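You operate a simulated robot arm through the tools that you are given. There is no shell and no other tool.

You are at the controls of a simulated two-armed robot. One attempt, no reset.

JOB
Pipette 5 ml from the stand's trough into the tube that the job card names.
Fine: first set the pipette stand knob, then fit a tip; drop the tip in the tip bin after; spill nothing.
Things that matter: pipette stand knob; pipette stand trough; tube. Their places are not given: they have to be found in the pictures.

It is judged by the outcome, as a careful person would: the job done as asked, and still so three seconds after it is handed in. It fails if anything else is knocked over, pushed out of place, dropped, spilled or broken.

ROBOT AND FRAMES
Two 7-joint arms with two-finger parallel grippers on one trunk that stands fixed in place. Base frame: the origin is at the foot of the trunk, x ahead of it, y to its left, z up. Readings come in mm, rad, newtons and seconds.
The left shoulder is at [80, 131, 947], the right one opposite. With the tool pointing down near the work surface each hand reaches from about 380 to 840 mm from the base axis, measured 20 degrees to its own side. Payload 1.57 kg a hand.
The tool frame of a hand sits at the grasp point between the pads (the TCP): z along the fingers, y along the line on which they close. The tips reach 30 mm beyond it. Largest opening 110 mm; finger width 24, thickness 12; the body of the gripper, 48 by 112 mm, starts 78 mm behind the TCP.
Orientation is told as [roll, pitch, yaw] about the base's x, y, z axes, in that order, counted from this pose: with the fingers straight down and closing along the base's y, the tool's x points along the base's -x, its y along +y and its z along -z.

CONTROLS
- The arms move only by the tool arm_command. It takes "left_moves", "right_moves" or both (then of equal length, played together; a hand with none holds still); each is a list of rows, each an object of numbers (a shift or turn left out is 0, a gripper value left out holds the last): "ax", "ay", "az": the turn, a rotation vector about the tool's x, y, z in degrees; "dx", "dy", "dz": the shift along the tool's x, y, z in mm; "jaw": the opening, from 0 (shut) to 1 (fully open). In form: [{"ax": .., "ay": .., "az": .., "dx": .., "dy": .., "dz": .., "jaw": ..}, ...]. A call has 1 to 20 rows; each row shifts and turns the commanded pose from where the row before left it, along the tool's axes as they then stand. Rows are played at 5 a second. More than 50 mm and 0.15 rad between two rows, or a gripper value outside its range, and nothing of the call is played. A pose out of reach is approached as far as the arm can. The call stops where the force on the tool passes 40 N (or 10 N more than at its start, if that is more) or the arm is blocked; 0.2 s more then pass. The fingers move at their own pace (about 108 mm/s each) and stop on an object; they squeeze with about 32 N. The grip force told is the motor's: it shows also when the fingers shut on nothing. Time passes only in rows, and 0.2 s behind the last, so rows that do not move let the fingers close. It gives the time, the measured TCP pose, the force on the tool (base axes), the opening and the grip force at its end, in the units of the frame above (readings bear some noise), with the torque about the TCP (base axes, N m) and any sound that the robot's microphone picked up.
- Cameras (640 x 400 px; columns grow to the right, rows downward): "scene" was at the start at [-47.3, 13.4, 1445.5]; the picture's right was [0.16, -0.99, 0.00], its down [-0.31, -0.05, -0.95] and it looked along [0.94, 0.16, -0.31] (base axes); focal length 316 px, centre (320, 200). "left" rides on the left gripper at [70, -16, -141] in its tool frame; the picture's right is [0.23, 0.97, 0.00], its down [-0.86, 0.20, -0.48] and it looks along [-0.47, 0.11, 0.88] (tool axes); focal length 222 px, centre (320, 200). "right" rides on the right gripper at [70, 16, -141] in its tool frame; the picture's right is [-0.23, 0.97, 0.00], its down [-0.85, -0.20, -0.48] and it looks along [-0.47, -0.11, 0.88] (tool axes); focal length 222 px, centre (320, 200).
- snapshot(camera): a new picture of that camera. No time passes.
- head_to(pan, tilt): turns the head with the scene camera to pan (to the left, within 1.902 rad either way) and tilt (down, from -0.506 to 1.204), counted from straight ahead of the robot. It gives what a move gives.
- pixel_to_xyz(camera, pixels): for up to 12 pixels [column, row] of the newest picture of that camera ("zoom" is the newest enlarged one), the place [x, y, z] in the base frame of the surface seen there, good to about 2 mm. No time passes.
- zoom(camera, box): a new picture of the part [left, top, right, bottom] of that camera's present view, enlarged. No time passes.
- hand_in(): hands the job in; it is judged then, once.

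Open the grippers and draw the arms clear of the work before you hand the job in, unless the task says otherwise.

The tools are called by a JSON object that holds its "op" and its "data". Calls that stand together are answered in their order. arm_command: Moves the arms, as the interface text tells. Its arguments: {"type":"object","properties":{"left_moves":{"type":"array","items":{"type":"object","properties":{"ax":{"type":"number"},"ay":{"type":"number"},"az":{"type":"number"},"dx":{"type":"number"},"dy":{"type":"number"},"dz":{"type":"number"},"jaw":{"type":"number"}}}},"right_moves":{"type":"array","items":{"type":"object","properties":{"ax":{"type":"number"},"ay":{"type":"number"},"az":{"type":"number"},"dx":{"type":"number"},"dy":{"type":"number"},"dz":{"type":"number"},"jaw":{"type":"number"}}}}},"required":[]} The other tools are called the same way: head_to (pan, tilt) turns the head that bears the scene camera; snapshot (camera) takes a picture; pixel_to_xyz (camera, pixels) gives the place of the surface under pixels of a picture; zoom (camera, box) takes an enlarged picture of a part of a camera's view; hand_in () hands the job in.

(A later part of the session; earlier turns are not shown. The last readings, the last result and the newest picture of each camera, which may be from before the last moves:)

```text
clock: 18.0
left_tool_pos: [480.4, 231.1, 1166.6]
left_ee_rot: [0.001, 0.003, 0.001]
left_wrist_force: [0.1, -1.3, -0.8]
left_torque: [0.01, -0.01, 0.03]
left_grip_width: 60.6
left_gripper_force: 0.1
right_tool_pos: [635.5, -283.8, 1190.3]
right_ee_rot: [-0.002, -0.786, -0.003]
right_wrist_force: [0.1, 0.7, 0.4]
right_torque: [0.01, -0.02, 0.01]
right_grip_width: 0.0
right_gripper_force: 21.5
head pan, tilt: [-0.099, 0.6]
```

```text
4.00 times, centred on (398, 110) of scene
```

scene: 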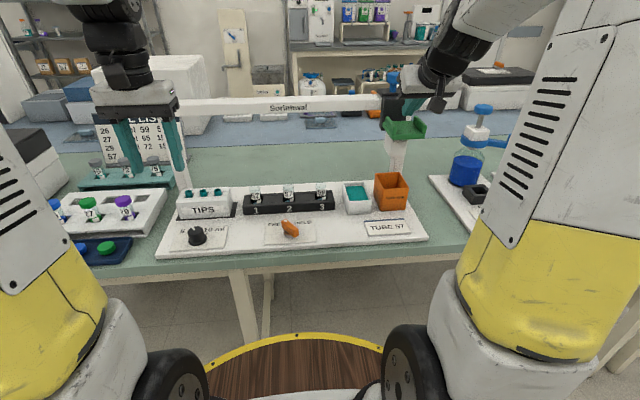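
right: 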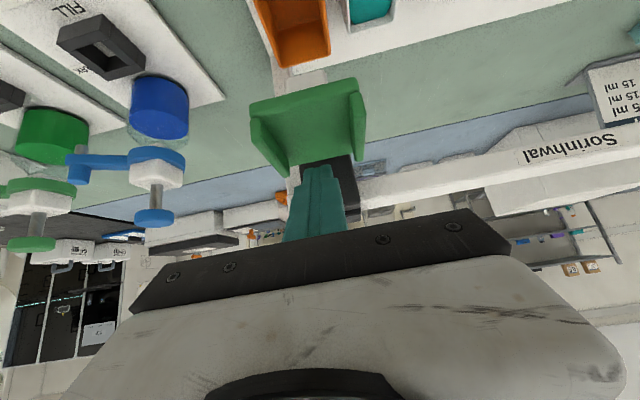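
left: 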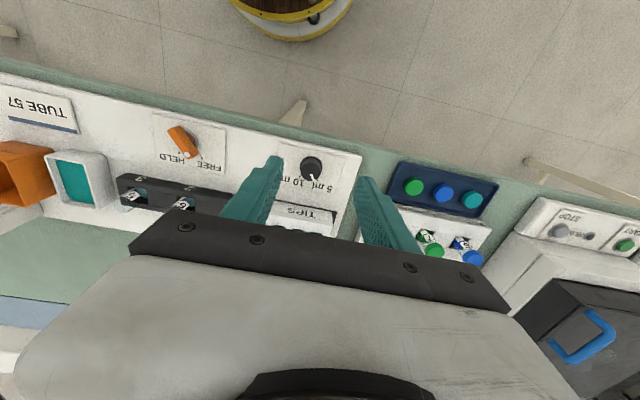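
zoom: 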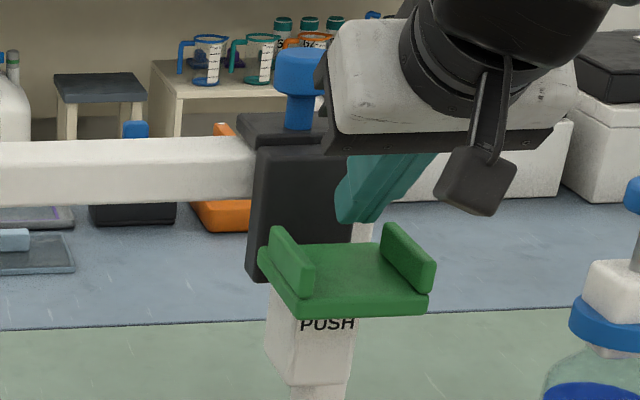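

The closed fingers hover above the tray. I descend in 4 mm steps to feel the contact and the tray's resistance.

{"op": "arm_command", "data": {"right_moves": [{"dx": 7.07, "dz": 7.07}, {"dx": 7.07, "dz": 7.07}, {"dx": 2.83, "dz": 2.83}, {"dx": 2.83, "dz": 2.83}, {"dx": 2.83, "dz": 2.83}, {"dx": 2.83, "dz": 2.83}, {}]}}

{"op": "zoom", "data": {"camera": "scene", "box": [350, 60, 446, 160]}}

```text
clock: 19.6
left_tool_pos: [480.4, 230.6, 1167.3]
left_ee_rot: [0.001, 0.001, 0.0]
left_wrist_force: [0.7, 0.5, -0.1]
left_torque: [0.02, 0.02, 0.03]
left_grip_width: 60.6
left_gripper_force: 0.1
right_tool_pos: [634.1, -283.3, 1154.4]
right_ee_rot: [0.001, -0.786, 0.001]
right_wrist_force: [0.8, -0.6, 2.8]
right_torque: [0.0, -0.1, 0.01]
right_grip_width: 0.0
right_gripper_force: 21.7
head pan, tilt: [-0.099, 0.6]
```

```text
4.00 times, centred on (398, 110) of scene
```

zoom: 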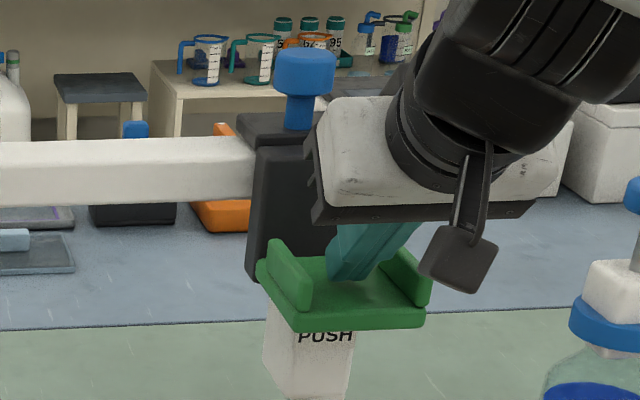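

The tray follows with only ~3 N. I push 20 mm further, then lift 15 mm to see whether it springs back.

{"op": "arm_command", "data": {"right_moves": [{"dx": 3.53, "dz": 3.53}, {"dx": 3.53, "dz": 3.53}, {"dx": 3.53, "dz": 3.53}, {"dx": 3.53, "dz": 3.53}, {}]}}

{"op": "zoom", "data": {"camera": "scene", "box": [350, 60, 446, 160]}}

{"op": "arm_command", "data": {"right_moves": [{"dx": -5, "dz": -5}, {"dx": -5, "dz": -5}, {"dx": -5, "dz": -5}, {"dx": -5, "dz": -5}, {"dx": -5, "dz": -5}, {}]}}

{"op": "zoom", "data": {"camera": "scene", "box": [350, 60, 446, 160]}}

```text
clock: 20.8
left_tool_pos: [479.6, 230.8, 1165.7]
left_ee_rot: [0.0, 0.0, -0.001]
left_wrist_force: [-0.4, 0.0, 1.4]
left_torque: [-0.02, -0.04, -0.01]
left_grip_width: 60.4
left_gripper_force: 0.0
right_tool_pos: [634.1, -283.2, 1134.3]
right_ee_rot: [0.0, -0.786, 0.0]
right_wrist_force: [-0.2, 1.1, 4.4]
right_torque: [0.02, -0.04, 0.03]
right_grip_width: 0.4
right_gripper_force: 21.1
head pan, tilt: [-0.099, 0.6]
```

```text
4.00 times, centred on (398, 110) of scene
```

zoom: 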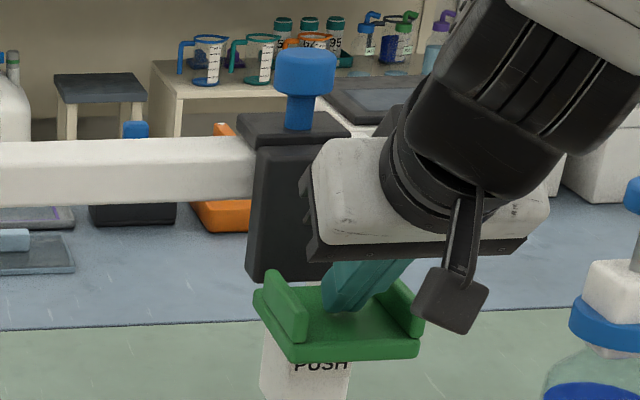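

```text
clock: 22.2
left_tool_pos: [480.0, 230.6, 1167.3]
left_ee_rot: [-0.001, 0.0, 0.001]
left_wrist_force: [0.3, -0.4, 0.1]
left_torque: [0.0, 0.01, -0.03]
left_grip_width: 60.5
left_gripper_force: 0.0
right_tool_pos: [634.5, -284.0, 1169.3]
right_ee_rot: [0.001, -0.785, 0.0]
right_wrist_force: [0.0, 0.4, 0.4]
right_torque: [0.0, 0.01, 0.0]
right_grip_width: 0.0
right_gripper_force: 21.1
head pan, tilt: [-0.099, 0.6]
```

```text
4.00 times, centred on (398, 110) of scene
```

zoom: 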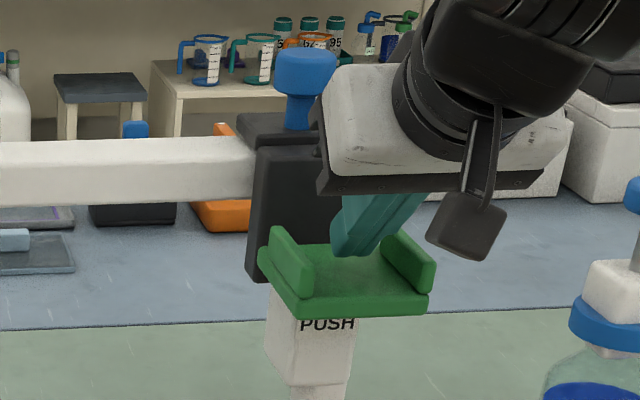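

The tray springs back up when released and the blue plunger doesn't follow it. I move the left hand aside, press lightly on the tray and try sliding the carriage left (+y).

{"op": "arm_command", "data": {"left_moves": [{"dx": 20, "dy": 35, "dz": -20}, {"dx": 20, "dy": 35, "dz": -20}, {"dx": 20, "dy": 35, "dz": -20}, {"dx": 20, "dy": 35, "dz": -20}, {"dy": 30}, {}, {}, {}], "right_moves": [{"dx": 5, "dz": 5}, {"dx": 5, "dz": 5}, {"dy": 6}, {"dy": 6}, {"dy": 8}, {"dy": 10}, {"dy": 10}, {"dy": 10}]}}

{"op": "snapshot", "data": {"camera": "scene"}}

{"op": "zoom", "data": {"camera": "scene", "box": [340, 60, 436, 160]}}

```text
clock: 24.0
left_tool_pos: [402.6, 401.5, 1245.6]
left_ee_rot: [0.0, -0.001, 0.001]
left_wrist_force: [-0.2, 0.2, 0.3]
left_torque: [-0.01, 0.0, 0.0]
left_grip_width: 60.5
left_gripper_force: 0.0
right_tool_pos: [633.5, -232.1, 1154.9]
right_ee_rot: [0.0, -0.784, -0.001]
right_wrist_force: [0.6, 0.3, 3.1]
right_torque: [0.01, -0.02, 0.02]
right_grip_width: 0.0
right_gripper_force: 21.3
head pan, tilt: [-0.099, 0.6]
```

```text
taken
```

scene: 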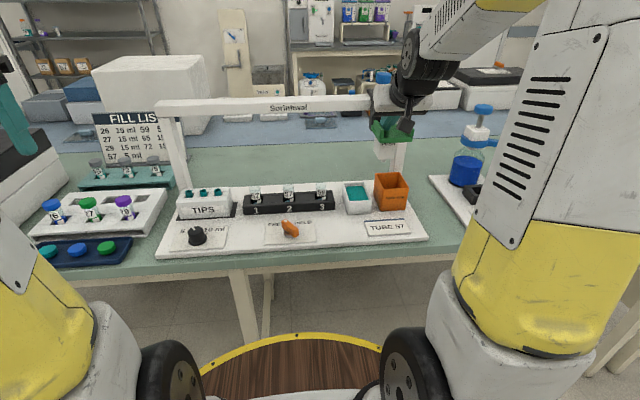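

```text
4.00 times, centred on (388, 110) of scene
```

zoom: 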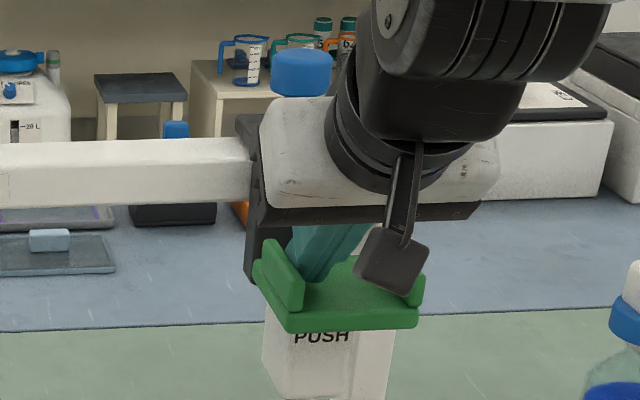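

The carriage slides freely. To couple it precisely, I open the fingers inside the tray until they bear on both side walls, which centres the carriage on the hand.

{"op": "arm_command", "data": {"right_moves": [{"dy": -9}, {"dy": -9}, {"jaw": 0.2}, {"jaw": 0.25}, {"jaw": 0.3}, {"jaw": 0.36}, {}, {}]}}

{"op": "zoom", "data": {"camera": "scene", "box": [340, 60, 436, 160]}}

{"op": "zoom", "data": {"camera": "right", "box": [200, 80, 440, 240]}}

```text
clock: 25.8
left_tool_pos: [400.3, 402.0, 1246.6]
left_ee_rot: [0.0, 0.001, 0.001]
left_wrist_force: [-0.2, 0.1, -0.6]
left_torque: [0.0, 0.01, 0.04]
left_grip_width: 60.4
left_gripper_force: 0.0
right_tool_pos: [634.9, -252.1, 1155.2]
right_ee_rot: [-0.002, -0.786, 0.0]
right_wrist_force: [-0.9, -0.3, 2.2]
right_torque: [0.03, -0.04, 0.01]
right_grip_width: 39.2
right_gripper_force: 0.1
head pan, tilt: [-0.099, 0.6]
```

```text
4.00 times, centred on (388, 110) of scene
```

zoom: 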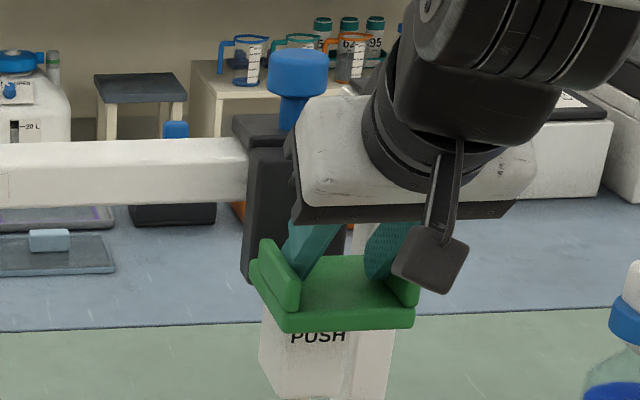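

```text
2.50 times, centred on (320, 160) of right
```

zoom: 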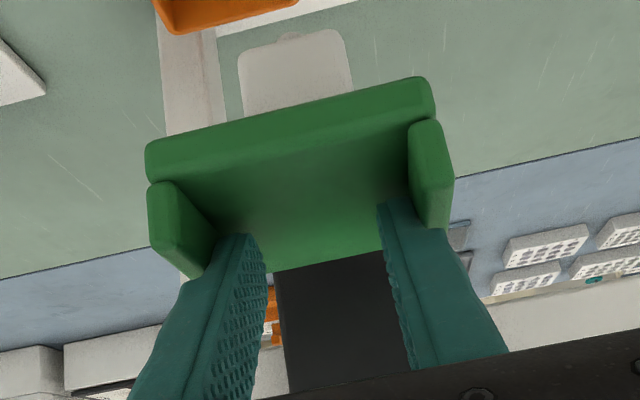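

At 39 mm the fingers don't yet bear on the walls; I open further in small steps.

{"op": "arm_command", "data": {"right_moves": [{"jaw": 0.39}, {"jaw": 0.42}, {"jaw": 0.45}, {"jaw": 0.48}, {}, {}]}}

{"op": "zoom", "data": {"camera": "right", "box": [200, 80, 440, 240]}}

{"op": "zoom", "data": {"camera": "scene", "box": [340, 60, 436, 160]}}

```text
clock: 27.2
left_tool_pos: [400.9, 401.6, 1246.4]
left_ee_rot: [0.001, 0.001, 0.0]
left_wrist_force: [0.3, 0.5, -0.1]
left_torque: [-0.01, -0.02, 0.01]
left_grip_width: 60.7
left_gripper_force: 0.1
right_tool_pos: [635.3, -252.4, 1156.2]
right_ee_rot: [0.0, -0.785, -0.001]
right_wrist_force: [0.2, -0.5, 3.4]
right_torque: [0.0, -0.06, 0.01]
right_grip_width: 39.3
right_gripper_force: 0.1
head pan, tilt: [-0.099, 0.6]
```

```text
2.50 times, centred on (320, 160) of right
```

zoom: 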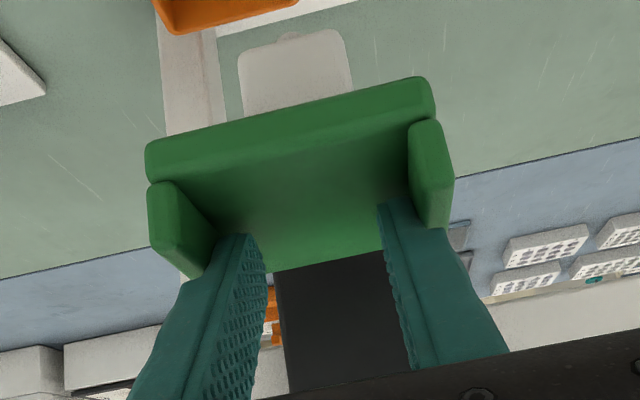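

```text
4.00 times, centred on (388, 110) of scene
```

zoom: 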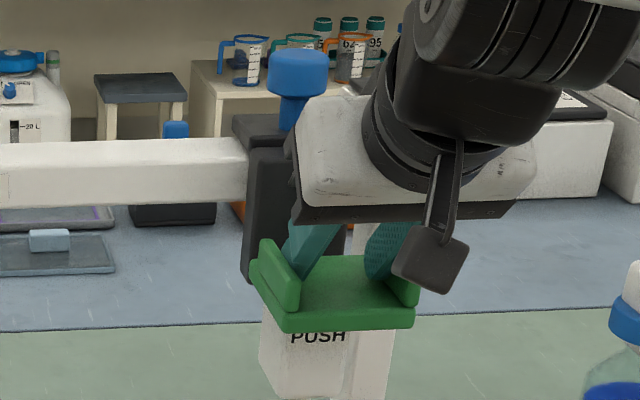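

The fingers stopped at 39.2 mm, bearing on both walls, so the carriage is centred on the hand. I slide it left 300 mm first.

{"op": "arm_command", "data": {"right_moves": [{"dy": 10}, {"dy": 20}, {"dy": 20}, {"dy": 25}, {"dy": 25}, {"dy": 25}, {"dy": 25}, {"dy": 25}, {"dy": 25}, {"dy": 25}, {"dy": 25}, {"dy": 25}, {"dy": 15}, {"dy": 10}, {}]}}

{"op": "snapshot", "data": {"camera": "scene"}}

```text
clock: 30.4
left_tool_pos: [400.7, 401.3, 1246.9]
left_ee_rot: [-0.001, 0.0, -0.001]
left_wrist_force: [-0.2, 0.3, -0.3]
left_torque: [0.0, -0.03, 0.01]
left_grip_width: 60.5
left_gripper_force: 0.0
right_tool_pos: [635.0, 50.0, 1156.7]
right_ee_rot: [0.001, -0.786, 0.0]
right_wrist_force: [-2.0, 0.0, 2.9]
right_torque: [0.02, -0.01, -0.02]
right_grip_width: 39.4
right_gripper_force: 0.1
head pan, tilt: [-0.099, 0.6]
```

```text
taken
```

scene: 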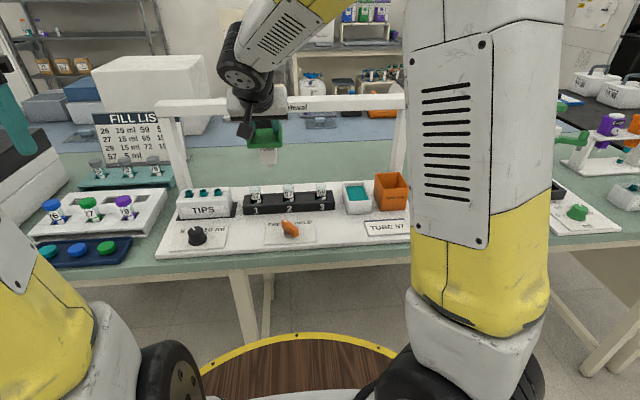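

The hand carries the carriage well at y=50. I continue to y≈190 over the nearest tip.

{"op": "arm_command", "data": {"right_moves": [{"dy": 10}, {"dy": 20}, {"dy": 25}, {"dy": 25}, {"dy": 25}, {"dy": 20}, {"dy": 10}, {"dy": 5}, {}]}}

{"op": "snapshot", "data": {"camera": "scene"}}

{"op": "zoom", "data": {"camera": "scene", "box": [170, 110, 266, 210]}}

```text
clock: 32.4
left_tool_pos: [401.1, 401.8, 1245.9]
left_ee_rot: [-0.001, 0.0, -0.001]
left_wrist_force: [0.0, -0.2, 0.2]
left_torque: [0.04, -0.02, -0.02]
left_grip_width: 60.6
left_gripper_force: 0.0
right_tool_pos: [634.4, 189.5, 1156.8]
right_ee_rot: [0.0, -0.785, 0.0]
right_wrist_force: [4.3, 3.4, 3.2]
right_torque: [0.08, -0.16, 0.05]
right_grip_width: 39.5
right_gripper_force: 0.1
head pan, tilt: [-0.099, 0.6]
```

```text
taken
```

scene: 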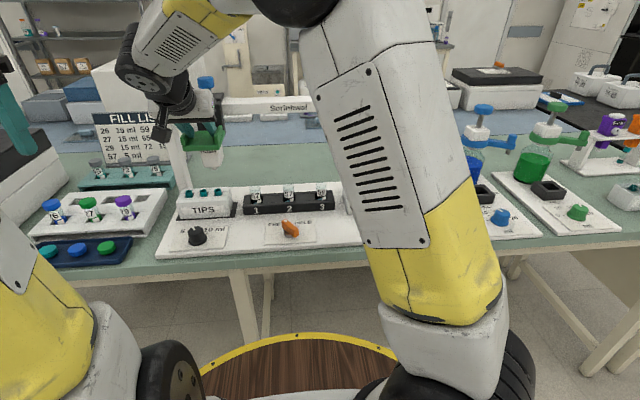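

```text
4.00 times, centred on (218, 160) of scene
```

zoom: 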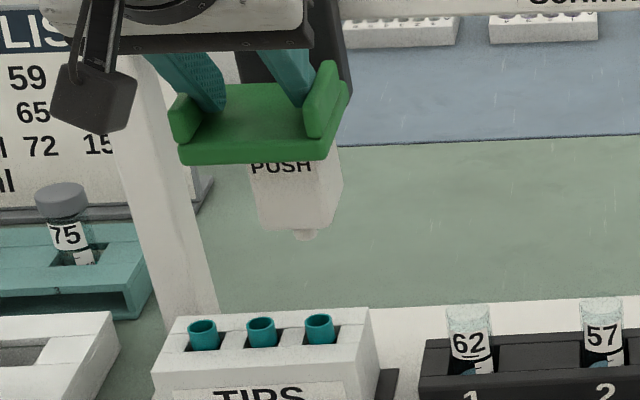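

The nozzle shows at zoom (303,233) above tip 3 at (319,322). I measure both positions.

{"op": "zoom", "data": {"camera": "scene", "box": [190, 150, 254, 200]}}

{"op": "pixel_to_xyz", "data": {"camera": "zoom", "pixels": [[265, 155], [250, 150], [282, 150], [140, 60], [250, 60], [200, 130], [300, 330], [265, 325], [325, 325], [295, 345]]}}

```text
8.00 times, centred on (222, 175) of scene
```

zoom: 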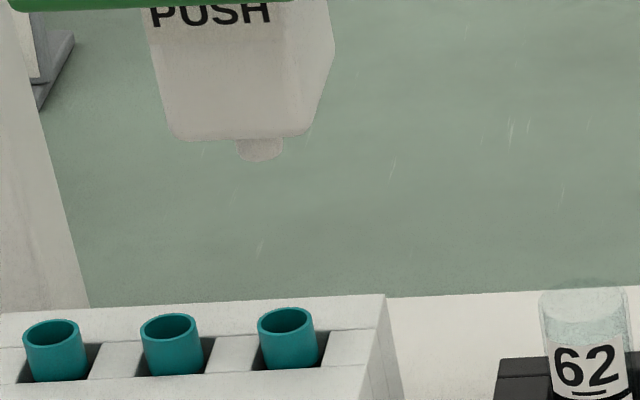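

```text
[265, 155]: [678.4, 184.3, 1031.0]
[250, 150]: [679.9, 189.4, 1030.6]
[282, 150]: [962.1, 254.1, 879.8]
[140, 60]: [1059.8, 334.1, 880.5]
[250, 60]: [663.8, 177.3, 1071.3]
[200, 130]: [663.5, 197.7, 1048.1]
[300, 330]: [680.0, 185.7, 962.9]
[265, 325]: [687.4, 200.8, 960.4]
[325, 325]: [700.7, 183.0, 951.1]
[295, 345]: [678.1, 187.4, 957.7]
```

Tip appears at y≈190 and the nozzle at y≈186; I sample more points to average the measurement noise.

{"op": "pixel_to_xyz", "data": {"camera": "zoom", "pixels": [[240, 152], [248, 155], [256, 157], [264, 157], [272, 155], [279, 151], [165, 100], [280, 100], [168, 110], [278, 110], [172, 128], [270, 130]]}}

{"op": "pixel_to_xyz", "data": {"camera": "zoom", "pixels": [[262, 335], [270, 340], [278, 343], [286, 344], [294, 343], [302, 342], [310, 335], [286, 360], [270, 360], [300, 360], [286, 310], [314, 325]]}}

```text
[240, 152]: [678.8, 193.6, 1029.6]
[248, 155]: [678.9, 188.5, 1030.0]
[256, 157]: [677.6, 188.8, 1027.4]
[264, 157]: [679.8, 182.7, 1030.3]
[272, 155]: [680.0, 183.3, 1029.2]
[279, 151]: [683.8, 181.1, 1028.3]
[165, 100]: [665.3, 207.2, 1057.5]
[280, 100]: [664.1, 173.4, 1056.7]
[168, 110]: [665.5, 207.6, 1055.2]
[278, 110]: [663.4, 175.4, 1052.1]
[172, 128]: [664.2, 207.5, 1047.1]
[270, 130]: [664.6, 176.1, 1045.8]
```

```text
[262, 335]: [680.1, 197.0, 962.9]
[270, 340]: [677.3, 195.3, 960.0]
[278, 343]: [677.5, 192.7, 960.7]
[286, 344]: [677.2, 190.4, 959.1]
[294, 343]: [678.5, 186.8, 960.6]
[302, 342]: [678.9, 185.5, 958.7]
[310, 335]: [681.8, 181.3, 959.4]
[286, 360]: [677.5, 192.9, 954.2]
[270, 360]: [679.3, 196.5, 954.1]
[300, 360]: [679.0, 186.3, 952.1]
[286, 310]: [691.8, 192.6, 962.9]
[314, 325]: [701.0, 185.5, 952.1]
```

Nozzle centre ≈187, tip centre ≈190. I shift the carriage +2.5 mm and re-check.

{"op": "arm_command", "data": {"right_moves": [{"dy": 2.5}, {}, {}]}}

{"op": "zoom", "data": {"camera": "scene", "box": [190, 150, 254, 200]}}

{"op": "pixel_to_xyz", "data": {"camera": "zoom", "pixels": [[235, 152], [240, 155], [248, 157], [256, 157], [264, 157], [272, 155], [278, 152], [165, 110], [275, 110], [170, 128], [268, 130]]}}

```text
clock: 33.2
left_tool_pos: [402.0, 401.6, 1245.6]
left_ee_rot: [-0.001, 0.0, -0.001]
left_wrist_force: [0.6, -0.4, -0.4]
left_torque: [-0.02, 0.0, -0.01]
left_grip_width: 60.7
left_gripper_force: 0.1
right_tool_pos: [634.4, 191.7, 1155.3]
right_ee_rot: [-0.001, -0.785, 0.0]
right_wrist_force: [3.7, 4.6, 3.0]
right_torque: [0.06, -0.13, 0.11]
right_grip_width: 39.3
right_gripper_force: 0.1
head pan, tilt: [-0.099, 0.6]
```

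```text
8.00 times, centred on (222, 175) of scene
```

zoom: 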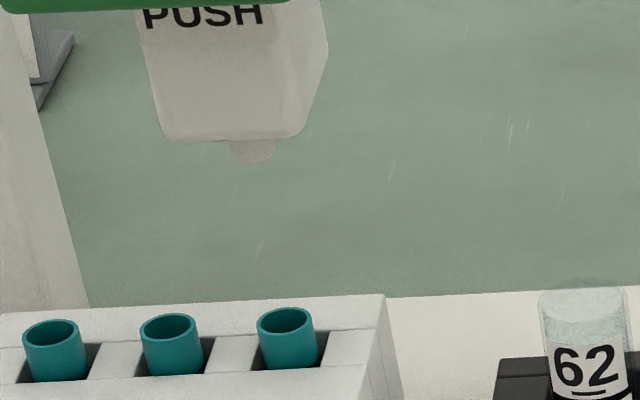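

```text
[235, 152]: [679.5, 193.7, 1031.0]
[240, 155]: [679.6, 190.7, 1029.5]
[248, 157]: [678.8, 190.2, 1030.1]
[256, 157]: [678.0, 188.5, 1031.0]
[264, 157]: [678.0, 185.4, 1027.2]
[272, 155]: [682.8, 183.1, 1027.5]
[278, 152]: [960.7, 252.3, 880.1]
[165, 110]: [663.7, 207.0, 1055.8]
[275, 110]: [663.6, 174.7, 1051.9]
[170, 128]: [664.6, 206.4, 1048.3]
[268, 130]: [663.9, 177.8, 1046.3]
```

The nozzle now lines up with tip 3 (y≈189.5 against 190). I push the tray down 58 mm to just above the tip rim.

{"op": "arm_command", "data": {"right_moves": [{"dx": 7.07, "dz": 7.07}, {"dx": 7.07, "dz": 7.07}, {"dx": 7.07, "dz": 7.07}, {"dx": 7.07, "dz": 7.07}, {"dx": 7.07, "dz": 7.07}, {"dx": 5.6, "dz": 5.6}, {}, {}]}}

{"op": "zoom", "data": {"camera": "scene", "box": [180, 140, 260, 210]}}

```text
clock: 35.0
left_tool_pos: [400.5, 401.7, 1246.2]
left_ee_rot: [0.001, 0.001, 0.0]
left_wrist_force: [0.2, -0.9, 1.0]
left_torque: [-0.01, 0.0, -0.02]
left_grip_width: 60.5
left_gripper_force: 0.0
right_tool_pos: [635.5, 192.0, 1098.1]
right_ee_rot: [0.0, -0.786, 0.0]
right_wrist_force: [0.8, 5.1, 5.4]
right_torque: [0.11, -0.05, 0.25]
right_grip_width: 39.2
right_gripper_force: 0.1
head pan, tilt: [-0.099, 0.6]
```

```text
5.71 times, centred on (220, 175) of scene
```

zoom: 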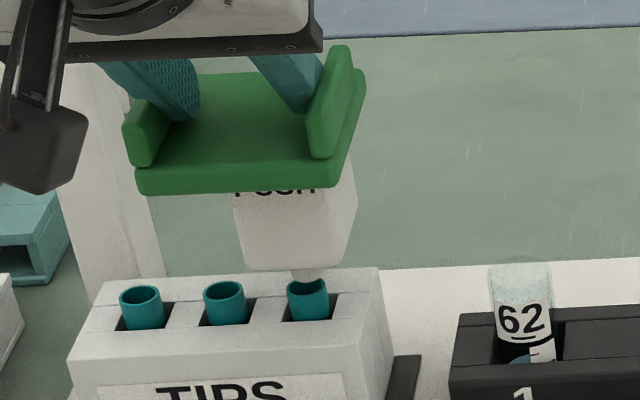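

The nozzle is at the mouth of tip 3 and centred on it. I press on in small steps.

{"op": "arm_command", "data": {"right_moves": [{"dx": 2.12, "dz": 2.12}, {"dx": 2.12, "dz": 2.12}, {"dx": 2.12, "dz": 2.12}, {"dx": 2.12, "dz": 2.12}, {}]}}

{"op": "zoom", "data": {"camera": "scene", "box": [180, 140, 260, 210]}}

```text
clock: 36.2
left_tool_pos: [400.0, 401.6, 1246.2]
left_ee_rot: [0.0, -0.001, 0.0]
left_wrist_force: [0.0, 0.1, -0.2]
left_torque: [0.03, -0.01, -0.01]
left_grip_width: 60.7
left_gripper_force: 0.1
right_tool_pos: [633.9, 190.8, 1086.7]
right_ee_rot: [0.0, -0.784, 0.0]
right_wrist_force: [-1.5, 3.9, 5.5]
right_torque: [0.11, -0.05, 0.01]
right_grip_width: 39.3
right_gripper_force: 0.1
head pan, tilt: [-0.099, 0.6]
```

```text
5.71 times, centred on (220, 175) of scene
```

zoom: 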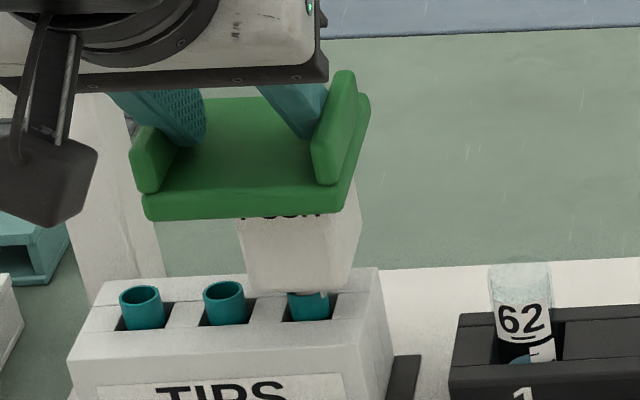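

The nozzle has entered the tip with no added resistance yet; I continue pressing.

{"op": "arm_command", "data": {"right_moves": [{"dx": 1.41, "dz": 1.41}, {"dx": 1.41, "dz": 1.41}, {"dx": 1.41, "dz": 1.41}, {"dx": 1.41, "dz": 1.41}, {"dx": 1.41, "dz": 1.41}, {}]}}

{"op": "zoom", "data": {"camera": "scene", "box": [180, 140, 260, 210]}}

```text
clock: 37.5
left_tool_pos: [400.8, 401.6, 1246.4]
left_ee_rot: [0.0, -0.001, 0.001]
left_wrist_force: [0.2, 0.4, 0.3]
left_torque: [0.01, 0.0, -0.02]
left_grip_width: 60.7
left_gripper_force: 0.1
right_tool_pos: [634.4, 194.0, 1080.8]
right_ee_rot: [0.006, -0.791, -0.001]
right_wrist_force: [-10.8, 0.4, 9.0]
right_torque: [-0.36, 0.14, -0.23]
right_grip_width: 39.2
right_gripper_force: 0.0
head pan, tilt: [-0.099, 0.6]
stopped in row 6 (right hand): the force on the tool passed its limit at 41 N (the readings are from after the stop); the commanded pose is now the measured one
```

```text
5.71 times, centred on (220, 175) of scene
```

zoom: 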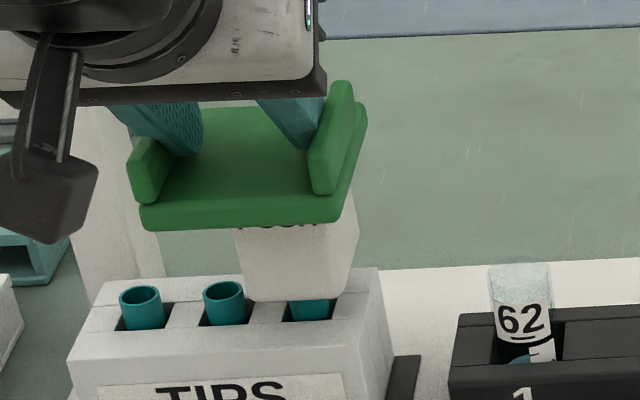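

The force limit of 41 N stopped the push — the nozzle has bottomed in the tip. I raise 40 mm slowly to see whether the tip comes along.

{"op": "arm_command", "data": {"right_moves": [{"dx": -2.83, "dz": -2.83}, {"dx": -4.24, "dz": -4.24}, {"dx": -7.07, "dz": -7.07}, {"dx": -7.07, "dz": -7.07}, {"dx": -7.07, "dz": -7.07}, {}]}}

{"op": "zoom", "data": {"camera": "scene", "box": [180, 140, 260, 210]}}

```text
clock: 39.0
left_tool_pos: [401.5, 402.5, 1246.2]
left_ee_rot: [0.0, 0.0, 0.0]
left_wrist_force: [-0.2, 0.1, -0.7]
left_torque: [-0.01, 0.0, 0.0]
left_grip_width: 60.3
left_gripper_force: 0.1
right_tool_pos: [636.6, 192.2, 1121.4]
right_ee_rot: [0.005, -0.793, -0.004]
right_wrist_force: [-7.8, 3.5, 4.0]
right_torque: [-0.1, 0.09, -0.11]
right_grip_width: 39.4
right_gripper_force: 0.0
head pan, tilt: [-0.099, 0.6]
```

```text
5.71 times, centred on (220, 175) of scene
```

zoom: 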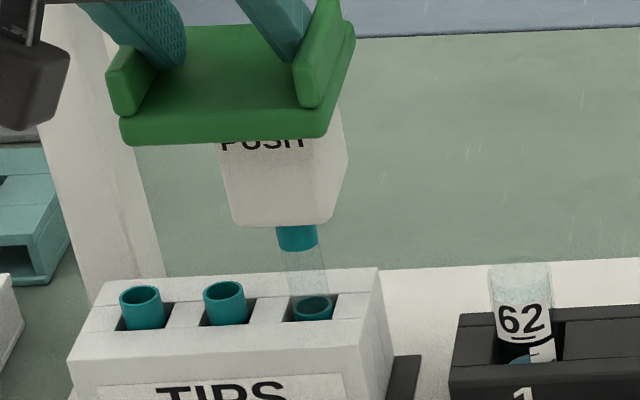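

The tip (teal collar, clear body) is on the nozzle. I raise the tray to its top position and look again.

{"op": "arm_command", "data": {"right_moves": [{"dx": -7.07, "dz": -7.07}, {"dx": -7.07, "dz": -7.07}, {"dx": -7.07, "dz": -7.07}, {"dx": -3.0, "dz": -3.0}, {}]}}

{"op": "zoom", "data": {"camera": "scene", "box": [180, 140, 260, 210]}}

{"op": "snapshot", "data": {"camera": "scene"}}

```text
clock: 40.1
left_tool_pos: [401.7, 401.3, 1247.3]
left_ee_rot: [0.0, 0.001, 0.0]
left_wrist_force: [1.5, 0.5, 0.4]
left_torque: [0.04, 0.0, -0.04]
left_grip_width: 60.5
left_gripper_force: 0.0
right_tool_pos: [636.3, 192.7, 1155.2]
right_ee_rot: [0.005, -0.792, -0.004]
right_wrist_force: [-2.2, 2.9, 2.9]
right_torque: [-0.06, -0.07, -0.08]
right_grip_width: 39.4
right_gripper_force: 0.1
head pan, tilt: [-0.099, 0.6]
```

```text
5.71 times, centred on (220, 175) of scene
```

zoom: 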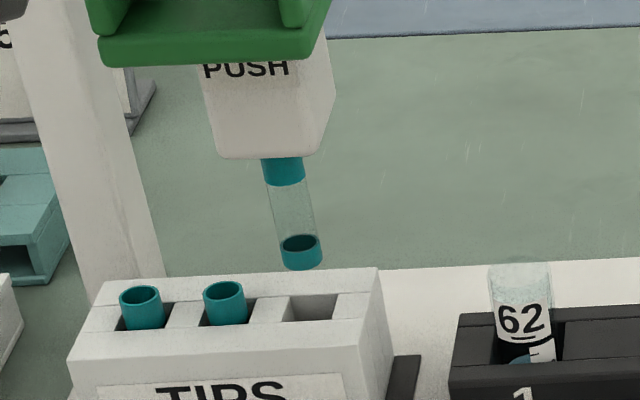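

```text
taken
```

scene: 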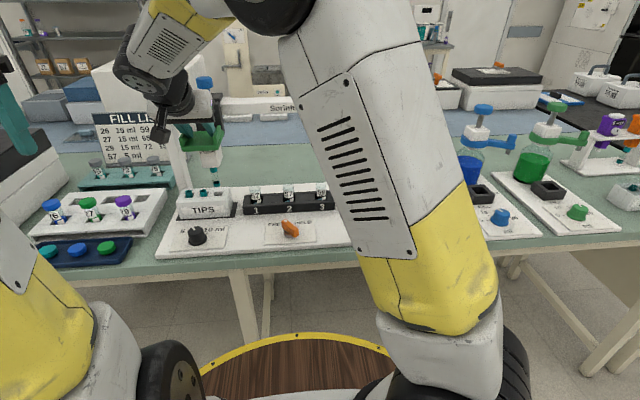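

The tip is on. I measure the tip's bottom to know the clearance for travel over the tubes.

{"op": "pixel_to_xyz", "data": {"camera": "zoom", "pixels": [[300, 265], [285, 262], [318, 260], [282, 182], [285, 165]]}}

{"op": "zoom", "data": {"camera": "scene", "box": [245, 175, 341, 215]}}

{"op": "pixel_to_xyz", "data": {"camera": "zoom", "pixels": [[290, 168], [290, 145], [290, 125], [275, 128], [310, 125], [262, 128], [318, 128]]}}

```text
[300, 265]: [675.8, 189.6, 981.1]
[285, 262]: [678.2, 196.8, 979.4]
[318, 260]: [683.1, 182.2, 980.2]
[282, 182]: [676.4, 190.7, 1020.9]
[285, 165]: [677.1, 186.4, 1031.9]
```

```text
6.67 times, centred on (293, 195) of scene
```

zoom: 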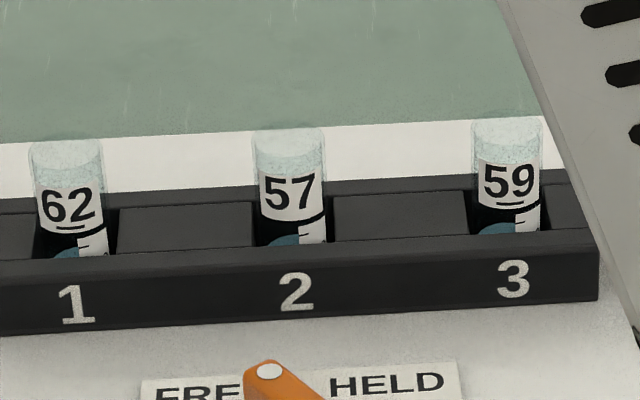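

```text
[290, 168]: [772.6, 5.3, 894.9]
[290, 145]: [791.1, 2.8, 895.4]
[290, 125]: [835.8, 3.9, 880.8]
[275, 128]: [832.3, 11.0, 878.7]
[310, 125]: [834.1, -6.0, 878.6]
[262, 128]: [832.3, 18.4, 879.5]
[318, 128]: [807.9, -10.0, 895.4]
```

Tip bottom is at z≈979 with the tray slightly pressed. I zoom on tube 57's rim to judge clearance.

{"op": "zoom", "data": {"camera": "scene", "box": [273, 176, 305, 206]}}

{"op": "pixel_to_xyz", "data": {"camera": "zoom", "pixels": [[310, 235], [310, 215], [310, 195], [310, 180], [300, 150], [300, 120], [230, 200], [400, 200], [310, 250], [250, 220], [380, 220]]}}

```text
13.33 times, centred on (289, 191) of scene
```

zoom: 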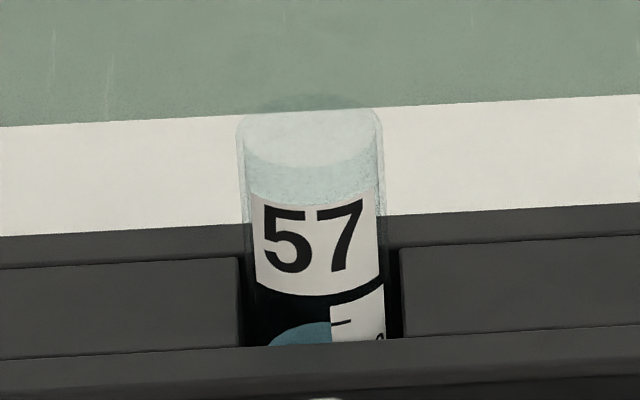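

```text
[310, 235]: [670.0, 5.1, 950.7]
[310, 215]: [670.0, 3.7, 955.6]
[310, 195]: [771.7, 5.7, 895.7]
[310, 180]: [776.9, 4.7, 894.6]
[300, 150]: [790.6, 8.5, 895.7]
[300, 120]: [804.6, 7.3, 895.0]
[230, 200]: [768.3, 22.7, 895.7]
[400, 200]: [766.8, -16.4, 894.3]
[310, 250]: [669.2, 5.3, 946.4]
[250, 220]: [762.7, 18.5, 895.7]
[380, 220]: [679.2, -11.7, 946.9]
```

Tube 57's rim is at z≈972 and centred near y≈3.5. I lift the hand 9 mm so the tip clears everything, then check.

{"op": "arm_command", "data": {"right_moves": [{"dx": -3.2, "dz": -3.2}, {"dx": -3.2, "dz": -3.2}, {}]}}

{"op": "zoom", "data": {"camera": "scene", "box": [170, 110, 266, 210]}}

{"op": "pixel_to_xyz", "data": {"camera": "zoom", "pixels": [[302, 298], [300, 302]]}}

```text
clock: 41.0
left_tool_pos: [402.3, 402.0, 1245.6]
left_ee_rot: [0.001, 0.0, 0.0]
left_wrist_force: [0.1, 0.8, -0.4]
left_torque: [0.01, 0.05, -0.03]
left_grip_width: 60.5
left_gripper_force: 0.0
right_tool_pos: [636.0, 191.3, 1163.0]
right_ee_rot: [0.002, -0.788, -0.002]
right_wrist_force: [-0.7, 2.3, -4.7]
right_torque: [-0.06, 0.07, -0.15]
right_grip_width: 39.4
right_gripper_force: 0.1
head pan, tilt: [-0.099, 0.6]
```

```text
4.00 times, centred on (218, 160) of scene
```

zoom: 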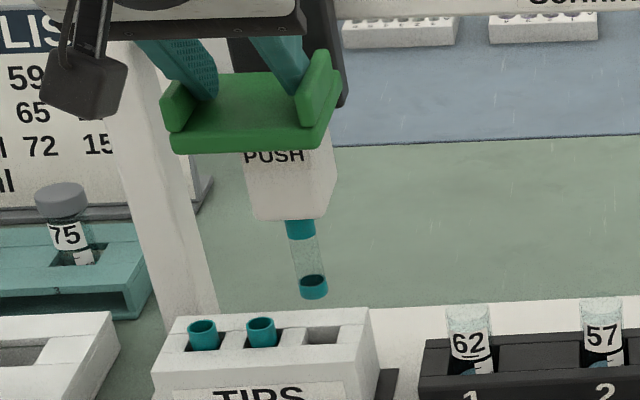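

```text
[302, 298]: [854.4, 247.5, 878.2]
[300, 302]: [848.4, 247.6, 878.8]
```

The slider is at its top stop, tip bottom ≈987. I slide the carriage right to the trough (hand y≈-184).

{"op": "arm_command", "data": {"right_moves": [{"dx": 0.7, "dz": 0.7}, {"dy": -10}, {"dy": -20}, {"dy": -25}, {"dy": -25}, {"dy": -25}, {"dy": -25}, {"dy": -25}, {"dy": -25}, {"dy": -25}, {"dy": -25}, {"dy": -25}, {"dy": -25}, {"dy": -25}, {"dy": -25}, {"dy": -20}, {"dy": -15}, {"dy": -10}, {}]}}

{"op": "snapshot", "data": {"camera": "scene"}}

{"op": "zoom", "data": {"camera": "scene", "box": [310, 60, 422, 220]}}

```text
clock: 45.0
left_tool_pos: [401.3, 401.1, 1247.1]
left_ee_rot: [0.001, 0.0, 0.0]
left_wrist_force: [-0.7, 1.0, -0.8]
left_torque: [-0.04, 0.0, 0.02]
left_grip_width: 60.8
left_gripper_force: 0.0
right_tool_pos: [635.4, -184.2, 1162.7]
right_ee_rot: [0.006, -0.794, -0.003]
right_wrist_force: [-1.6, -3.2, 2.5]
right_torque: [-0.14, -0.04, -0.15]
right_grip_width: 39.1
right_gripper_force: 0.0
head pan, tilt: [-0.099, 0.6]
```

```text
taken
```

scene: 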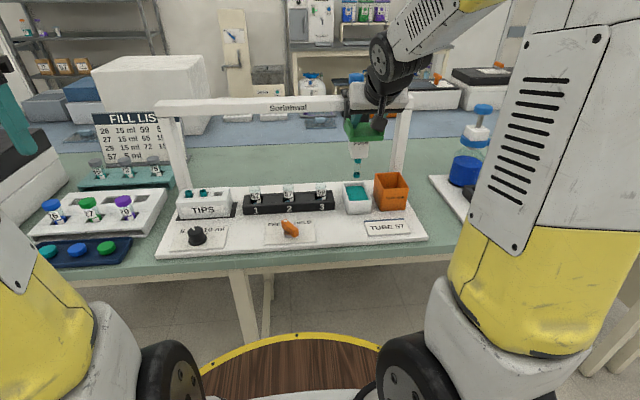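

```text
2.50 times, centred on (366, 140) of scene
```

zoom: 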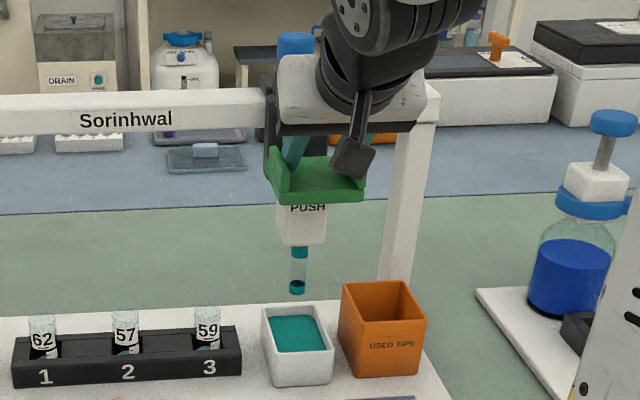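

The tip hangs above the trough. Next I locate the blue plunger button, visible above the right gripper near scene (356,76).

{"op": "zoom", "data": {"camera": "scene", "box": [330, 60, 394, 100]}}

{"op": "pixel_to_xyz", "data": {"camera": "zoom", "pixels": [[265, 130], [230, 130], [300, 130], [265, 150], [265, 170], [250, 122], [280, 122], [265, 190]]}}

```text
10.00 times, centred on (362, 80) of scene
```

zoom: 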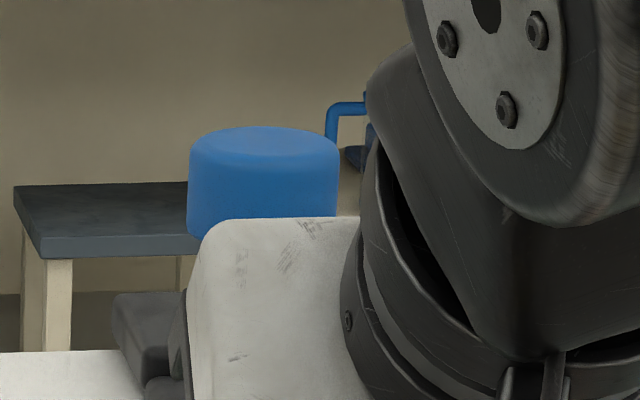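

```text
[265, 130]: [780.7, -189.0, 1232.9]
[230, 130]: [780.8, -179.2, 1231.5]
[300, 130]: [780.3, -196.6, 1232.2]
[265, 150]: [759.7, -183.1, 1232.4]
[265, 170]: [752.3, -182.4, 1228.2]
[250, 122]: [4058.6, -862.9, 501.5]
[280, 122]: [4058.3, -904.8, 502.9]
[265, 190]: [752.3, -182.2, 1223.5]
```

The plunger top is at about (768,-186,1232). I orient the left hand (closed) with fingers pointing forward-right and down so it can reach the plunger from the left, clear of the right hand.

{"op": "arm_command", "data": {"left_moves": [{"az": 7.5, "jaw": 0}, {"az": 7.5}, {"az": 7.5}, {"az": 7.5}, {"az": 7.5}, {"az": 7.5}, {"ay": -7.86}, {"ay": -7.86}, {"ay": -7.86}, {"ay": -7.86}, {"ay": -7.86}, {"ay": -7.86}, {"ay": -7.86}, {}]}}

{"op": "snapshot", "data": {"camera": "scene"}}

```text
clock: 48.0
left_tool_pos: [401.4, 401.5, 1247.0]
left_ee_rot: [0.0, -0.961, -0.787]
left_wrist_force: [1.2, -0.5, 1.1]
left_torque: [0.04, -0.04, -0.01]
left_grip_width: 0.0
left_gripper_force: 21.7
right_tool_pos: [635.9, -183.9, 1161.4]
right_ee_rot: [0.005, -0.791, -0.004]
right_wrist_force: [-0.1, -4.5, 2.4]
right_torque: [-0.19, -0.04, -0.26]
right_grip_width: 39.4
right_gripper_force: 0.0
head pan, tilt: [-0.099, 0.6]
```

```text
taken
```

scene: 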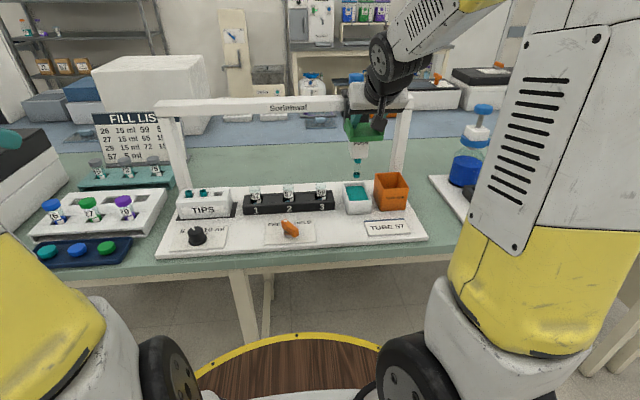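

Orientation is reached. I translate the left hand toward a via point near (680,-100,1340) in steps, first about two thirds of the way.

{"op": "arm_command", "data": {"left_moves": [{"dx": -26.3, "dy": -10.5, "dz": 26.5}, {"dx": -26.3, "dy": -10.5, "dz": 26.5}, {"dx": -26.3, "dy": -10.5, "dz": 26.5}, {"dx": -26.3, "dy": -10.5, "dz": 26.5}, {"dx": -26.3, "dy": -10.5, "dz": 26.5}, {"dx": -26.3, "dy": -10.5, "dz": 26.5}, {"dx": -26.3, "dy": -10.5, "dz": 26.5}, {"dx": -26.3, "dy": -10.5, "dz": 26.5}, {"dx": -26.3, "dy": -10.5, "dz": 26.5}, {"dx": -26.3, "dy": -10.5, "dz": 26.5}, {}]}}

{"op": "snapshot", "data": {"camera": "scene"}}

{"op": "snapshot", "data": {"camera": "left"}}

```text
clock: 50.4
left_tool_pos: [588.0, 66.2, 1312.1]
left_ee_rot: [0.001, -0.959, -0.788]
left_wrist_force: [-0.1, -0.7, -0.4]
left_torque: [0.04, -0.01, -0.01]
left_grip_width: 0.0
left_gripper_force: 21.3
right_tool_pos: [634.8, -184.2, 1161.1]
right_ee_rot: [0.005, -0.79, -0.004]
right_wrist_force: [-0.4, -4.3, 3.0]
right_torque: [-0.14, -0.07, -0.14]
right_grip_width: 39.2
right_gripper_force: 0.0
head pan, tilt: [-0.099, 0.6]
```

```text
taken
```

scene: 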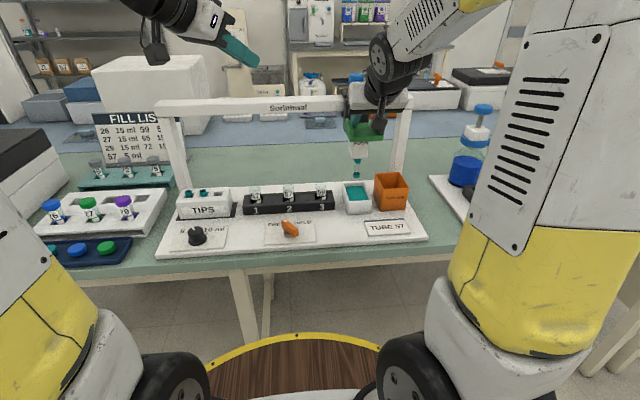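

```text
taken
```

left: 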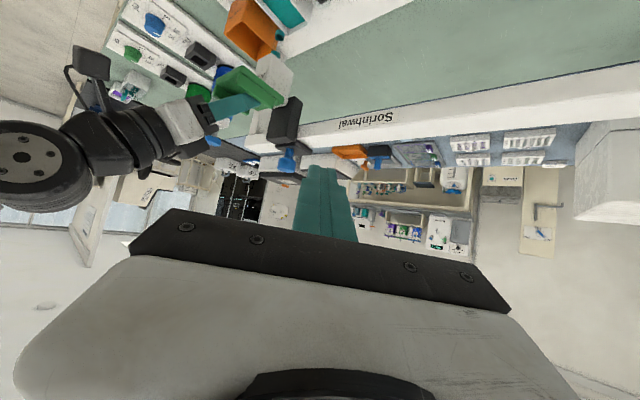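

I continue toward a hover point above the plunger, checking partway.

{"op": "arm_command", "data": {"left_moves": [{"dx": -17.4, "dy": -6.36, "dz": 31.75}, {"dx": -17.4, "dy": -6.36, "dz": 31.75}, {"dx": -17.4, "dy": -6.36, "dz": 31.75}, {"dx": -17.4, "dy": -6.36, "dz": 31.75}, {"dx": -17.4, "dy": -6.36, "dz": 31.75}, {}]}}

{"op": "snapshot", "data": {"camera": "scene"}}

{"op": "snapshot", "data": {"camera": "left"}}

```text
clock: 51.8
left_tool_pos: [692.5, -84.3, 1289.8]
left_ee_rot: [-0.001, -0.959, -0.785]
left_wrist_force: [-0.5, 0.0, -0.3]
left_torque: [-0.01, 0.0, 0.02]
left_grip_width: 0.0
left_gripper_force: 21.8
right_tool_pos: [634.8, -183.7, 1161.2]
right_ee_rot: [0.006, -0.791, -0.002]
right_wrist_force: [-0.4, -4.2, 2.8]
right_torque: [-0.14, -0.04, -0.08]
right_grip_width: 39.2
right_gripper_force: 0.1
head pan, tilt: [-0.099, 0.6]
```

```text
taken
```

scene: 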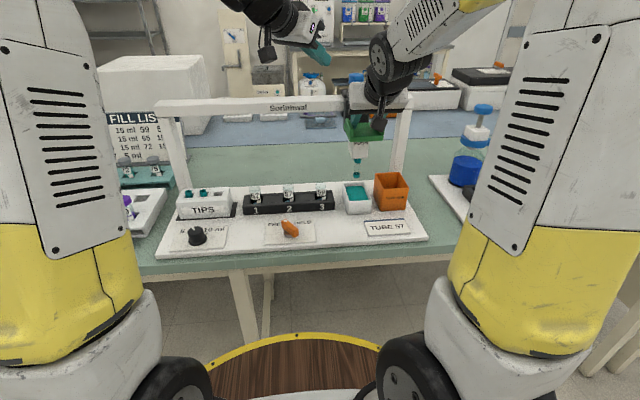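

```text
taken
```

left: 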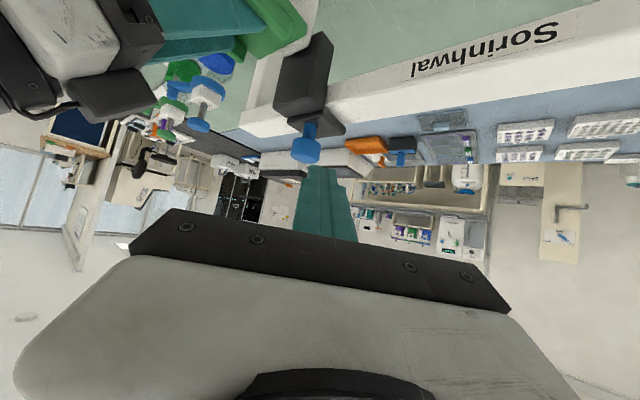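

Clear so far; the plunger is ahead at left-image (307,145). I continue the last part to the hover point.

{"op": "arm_command", "data": {"left_moves": [{"dx": -17.4, "dy": -6.36, "dz": 31.75}, {"dx": -17.4, "dy": -6.36, "dz": 31.75}, {"dx": -17.4, "dy": -6.36, "dz": 31.75}, {}]}}

{"op": "snapshot", "data": {"camera": "scene"}}

{"op": "snapshot", "data": {"camera": "left"}}

{"op": "zoom", "data": {"camera": "scene", "box": [310, 40, 406, 120]}}

```text
clock: 52.8
left_tool_pos: [754.4, -174.3, 1276.9]
left_ee_rot: [-0.001, -0.959, -0.786]
left_wrist_force: [0.4, 0.8, 0.6]
left_torque: [0.02, 0.0, -0.02]
left_grip_width: 0.0
left_gripper_force: 21.3
right_tool_pos: [635.4, -183.9, 1162.8]
right_ee_rot: [0.006, -0.79, -0.004]
right_wrist_force: [-0.5, -4.1, 2.6]
right_torque: [-0.13, -0.02, -0.09]
right_grip_width: 39.4
right_gripper_force: 0.0
head pan, tilt: [-0.099, 0.6]
```

```text
taken
```

scene: 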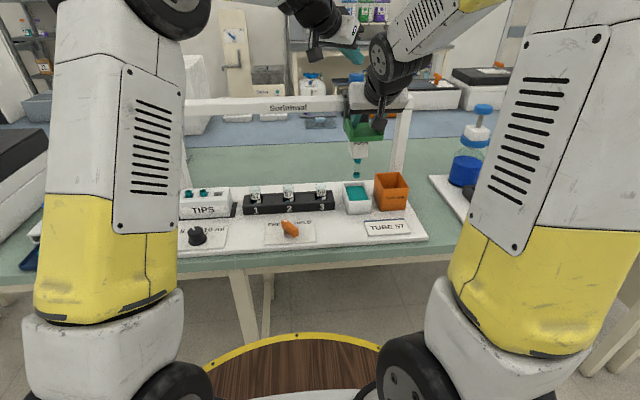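

```text
taken
```

left: 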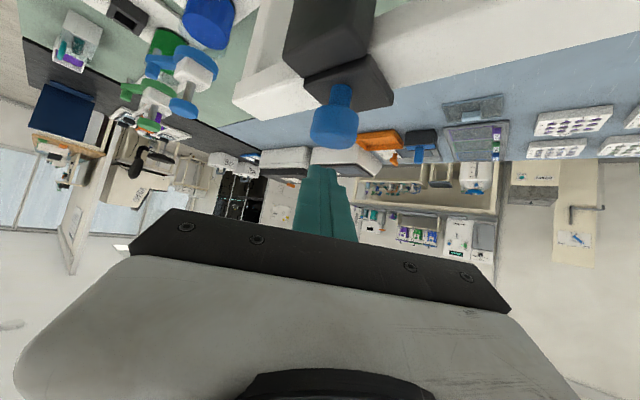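

```text
5.00 times, centred on (358, 80) of scene
```

zoom: 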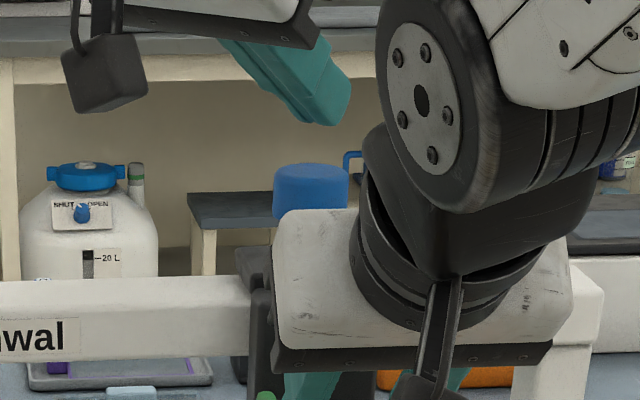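

The fingertips hover over the plunger. I measure the plunger's top and the fingertips from both cameras.

{"op": "zoom", "data": {"camera": "left", "box": [280, 70, 392, 200]}}

{"op": "pixel_to_xyz", "data": {"camera": "left", "pixels": [[335, 140], [315, 130], [355, 130], [335, 125], [335, 115], [320, 172]]}}

{"op": "pixel_to_xyz", "data": {"camera": "scene", "pixels": [[358, 63], [356, 74], [352, 58], [360, 64], [350, 75], [362, 75], [356, 80], [352, 76]]}}

```text
3.08 times, centred on (336, 135) of left
```

zoom: 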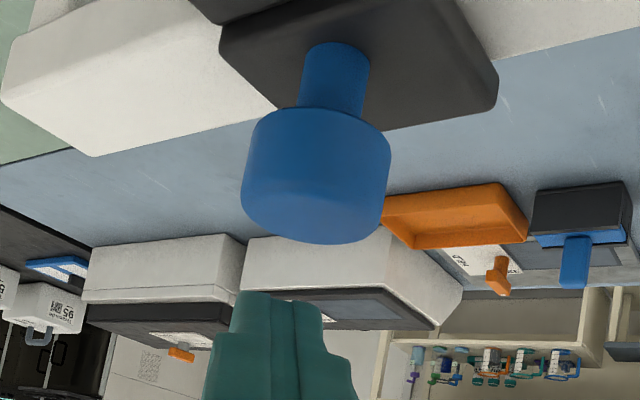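

```text
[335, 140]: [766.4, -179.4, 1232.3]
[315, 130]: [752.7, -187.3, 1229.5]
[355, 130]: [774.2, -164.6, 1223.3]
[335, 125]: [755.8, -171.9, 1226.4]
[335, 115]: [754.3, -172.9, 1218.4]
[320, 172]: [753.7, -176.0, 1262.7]
```

```text
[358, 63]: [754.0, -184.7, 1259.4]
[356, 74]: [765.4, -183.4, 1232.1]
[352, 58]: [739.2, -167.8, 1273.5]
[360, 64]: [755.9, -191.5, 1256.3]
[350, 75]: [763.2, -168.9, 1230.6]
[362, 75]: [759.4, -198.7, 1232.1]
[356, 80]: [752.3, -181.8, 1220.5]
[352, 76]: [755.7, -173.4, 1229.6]
```

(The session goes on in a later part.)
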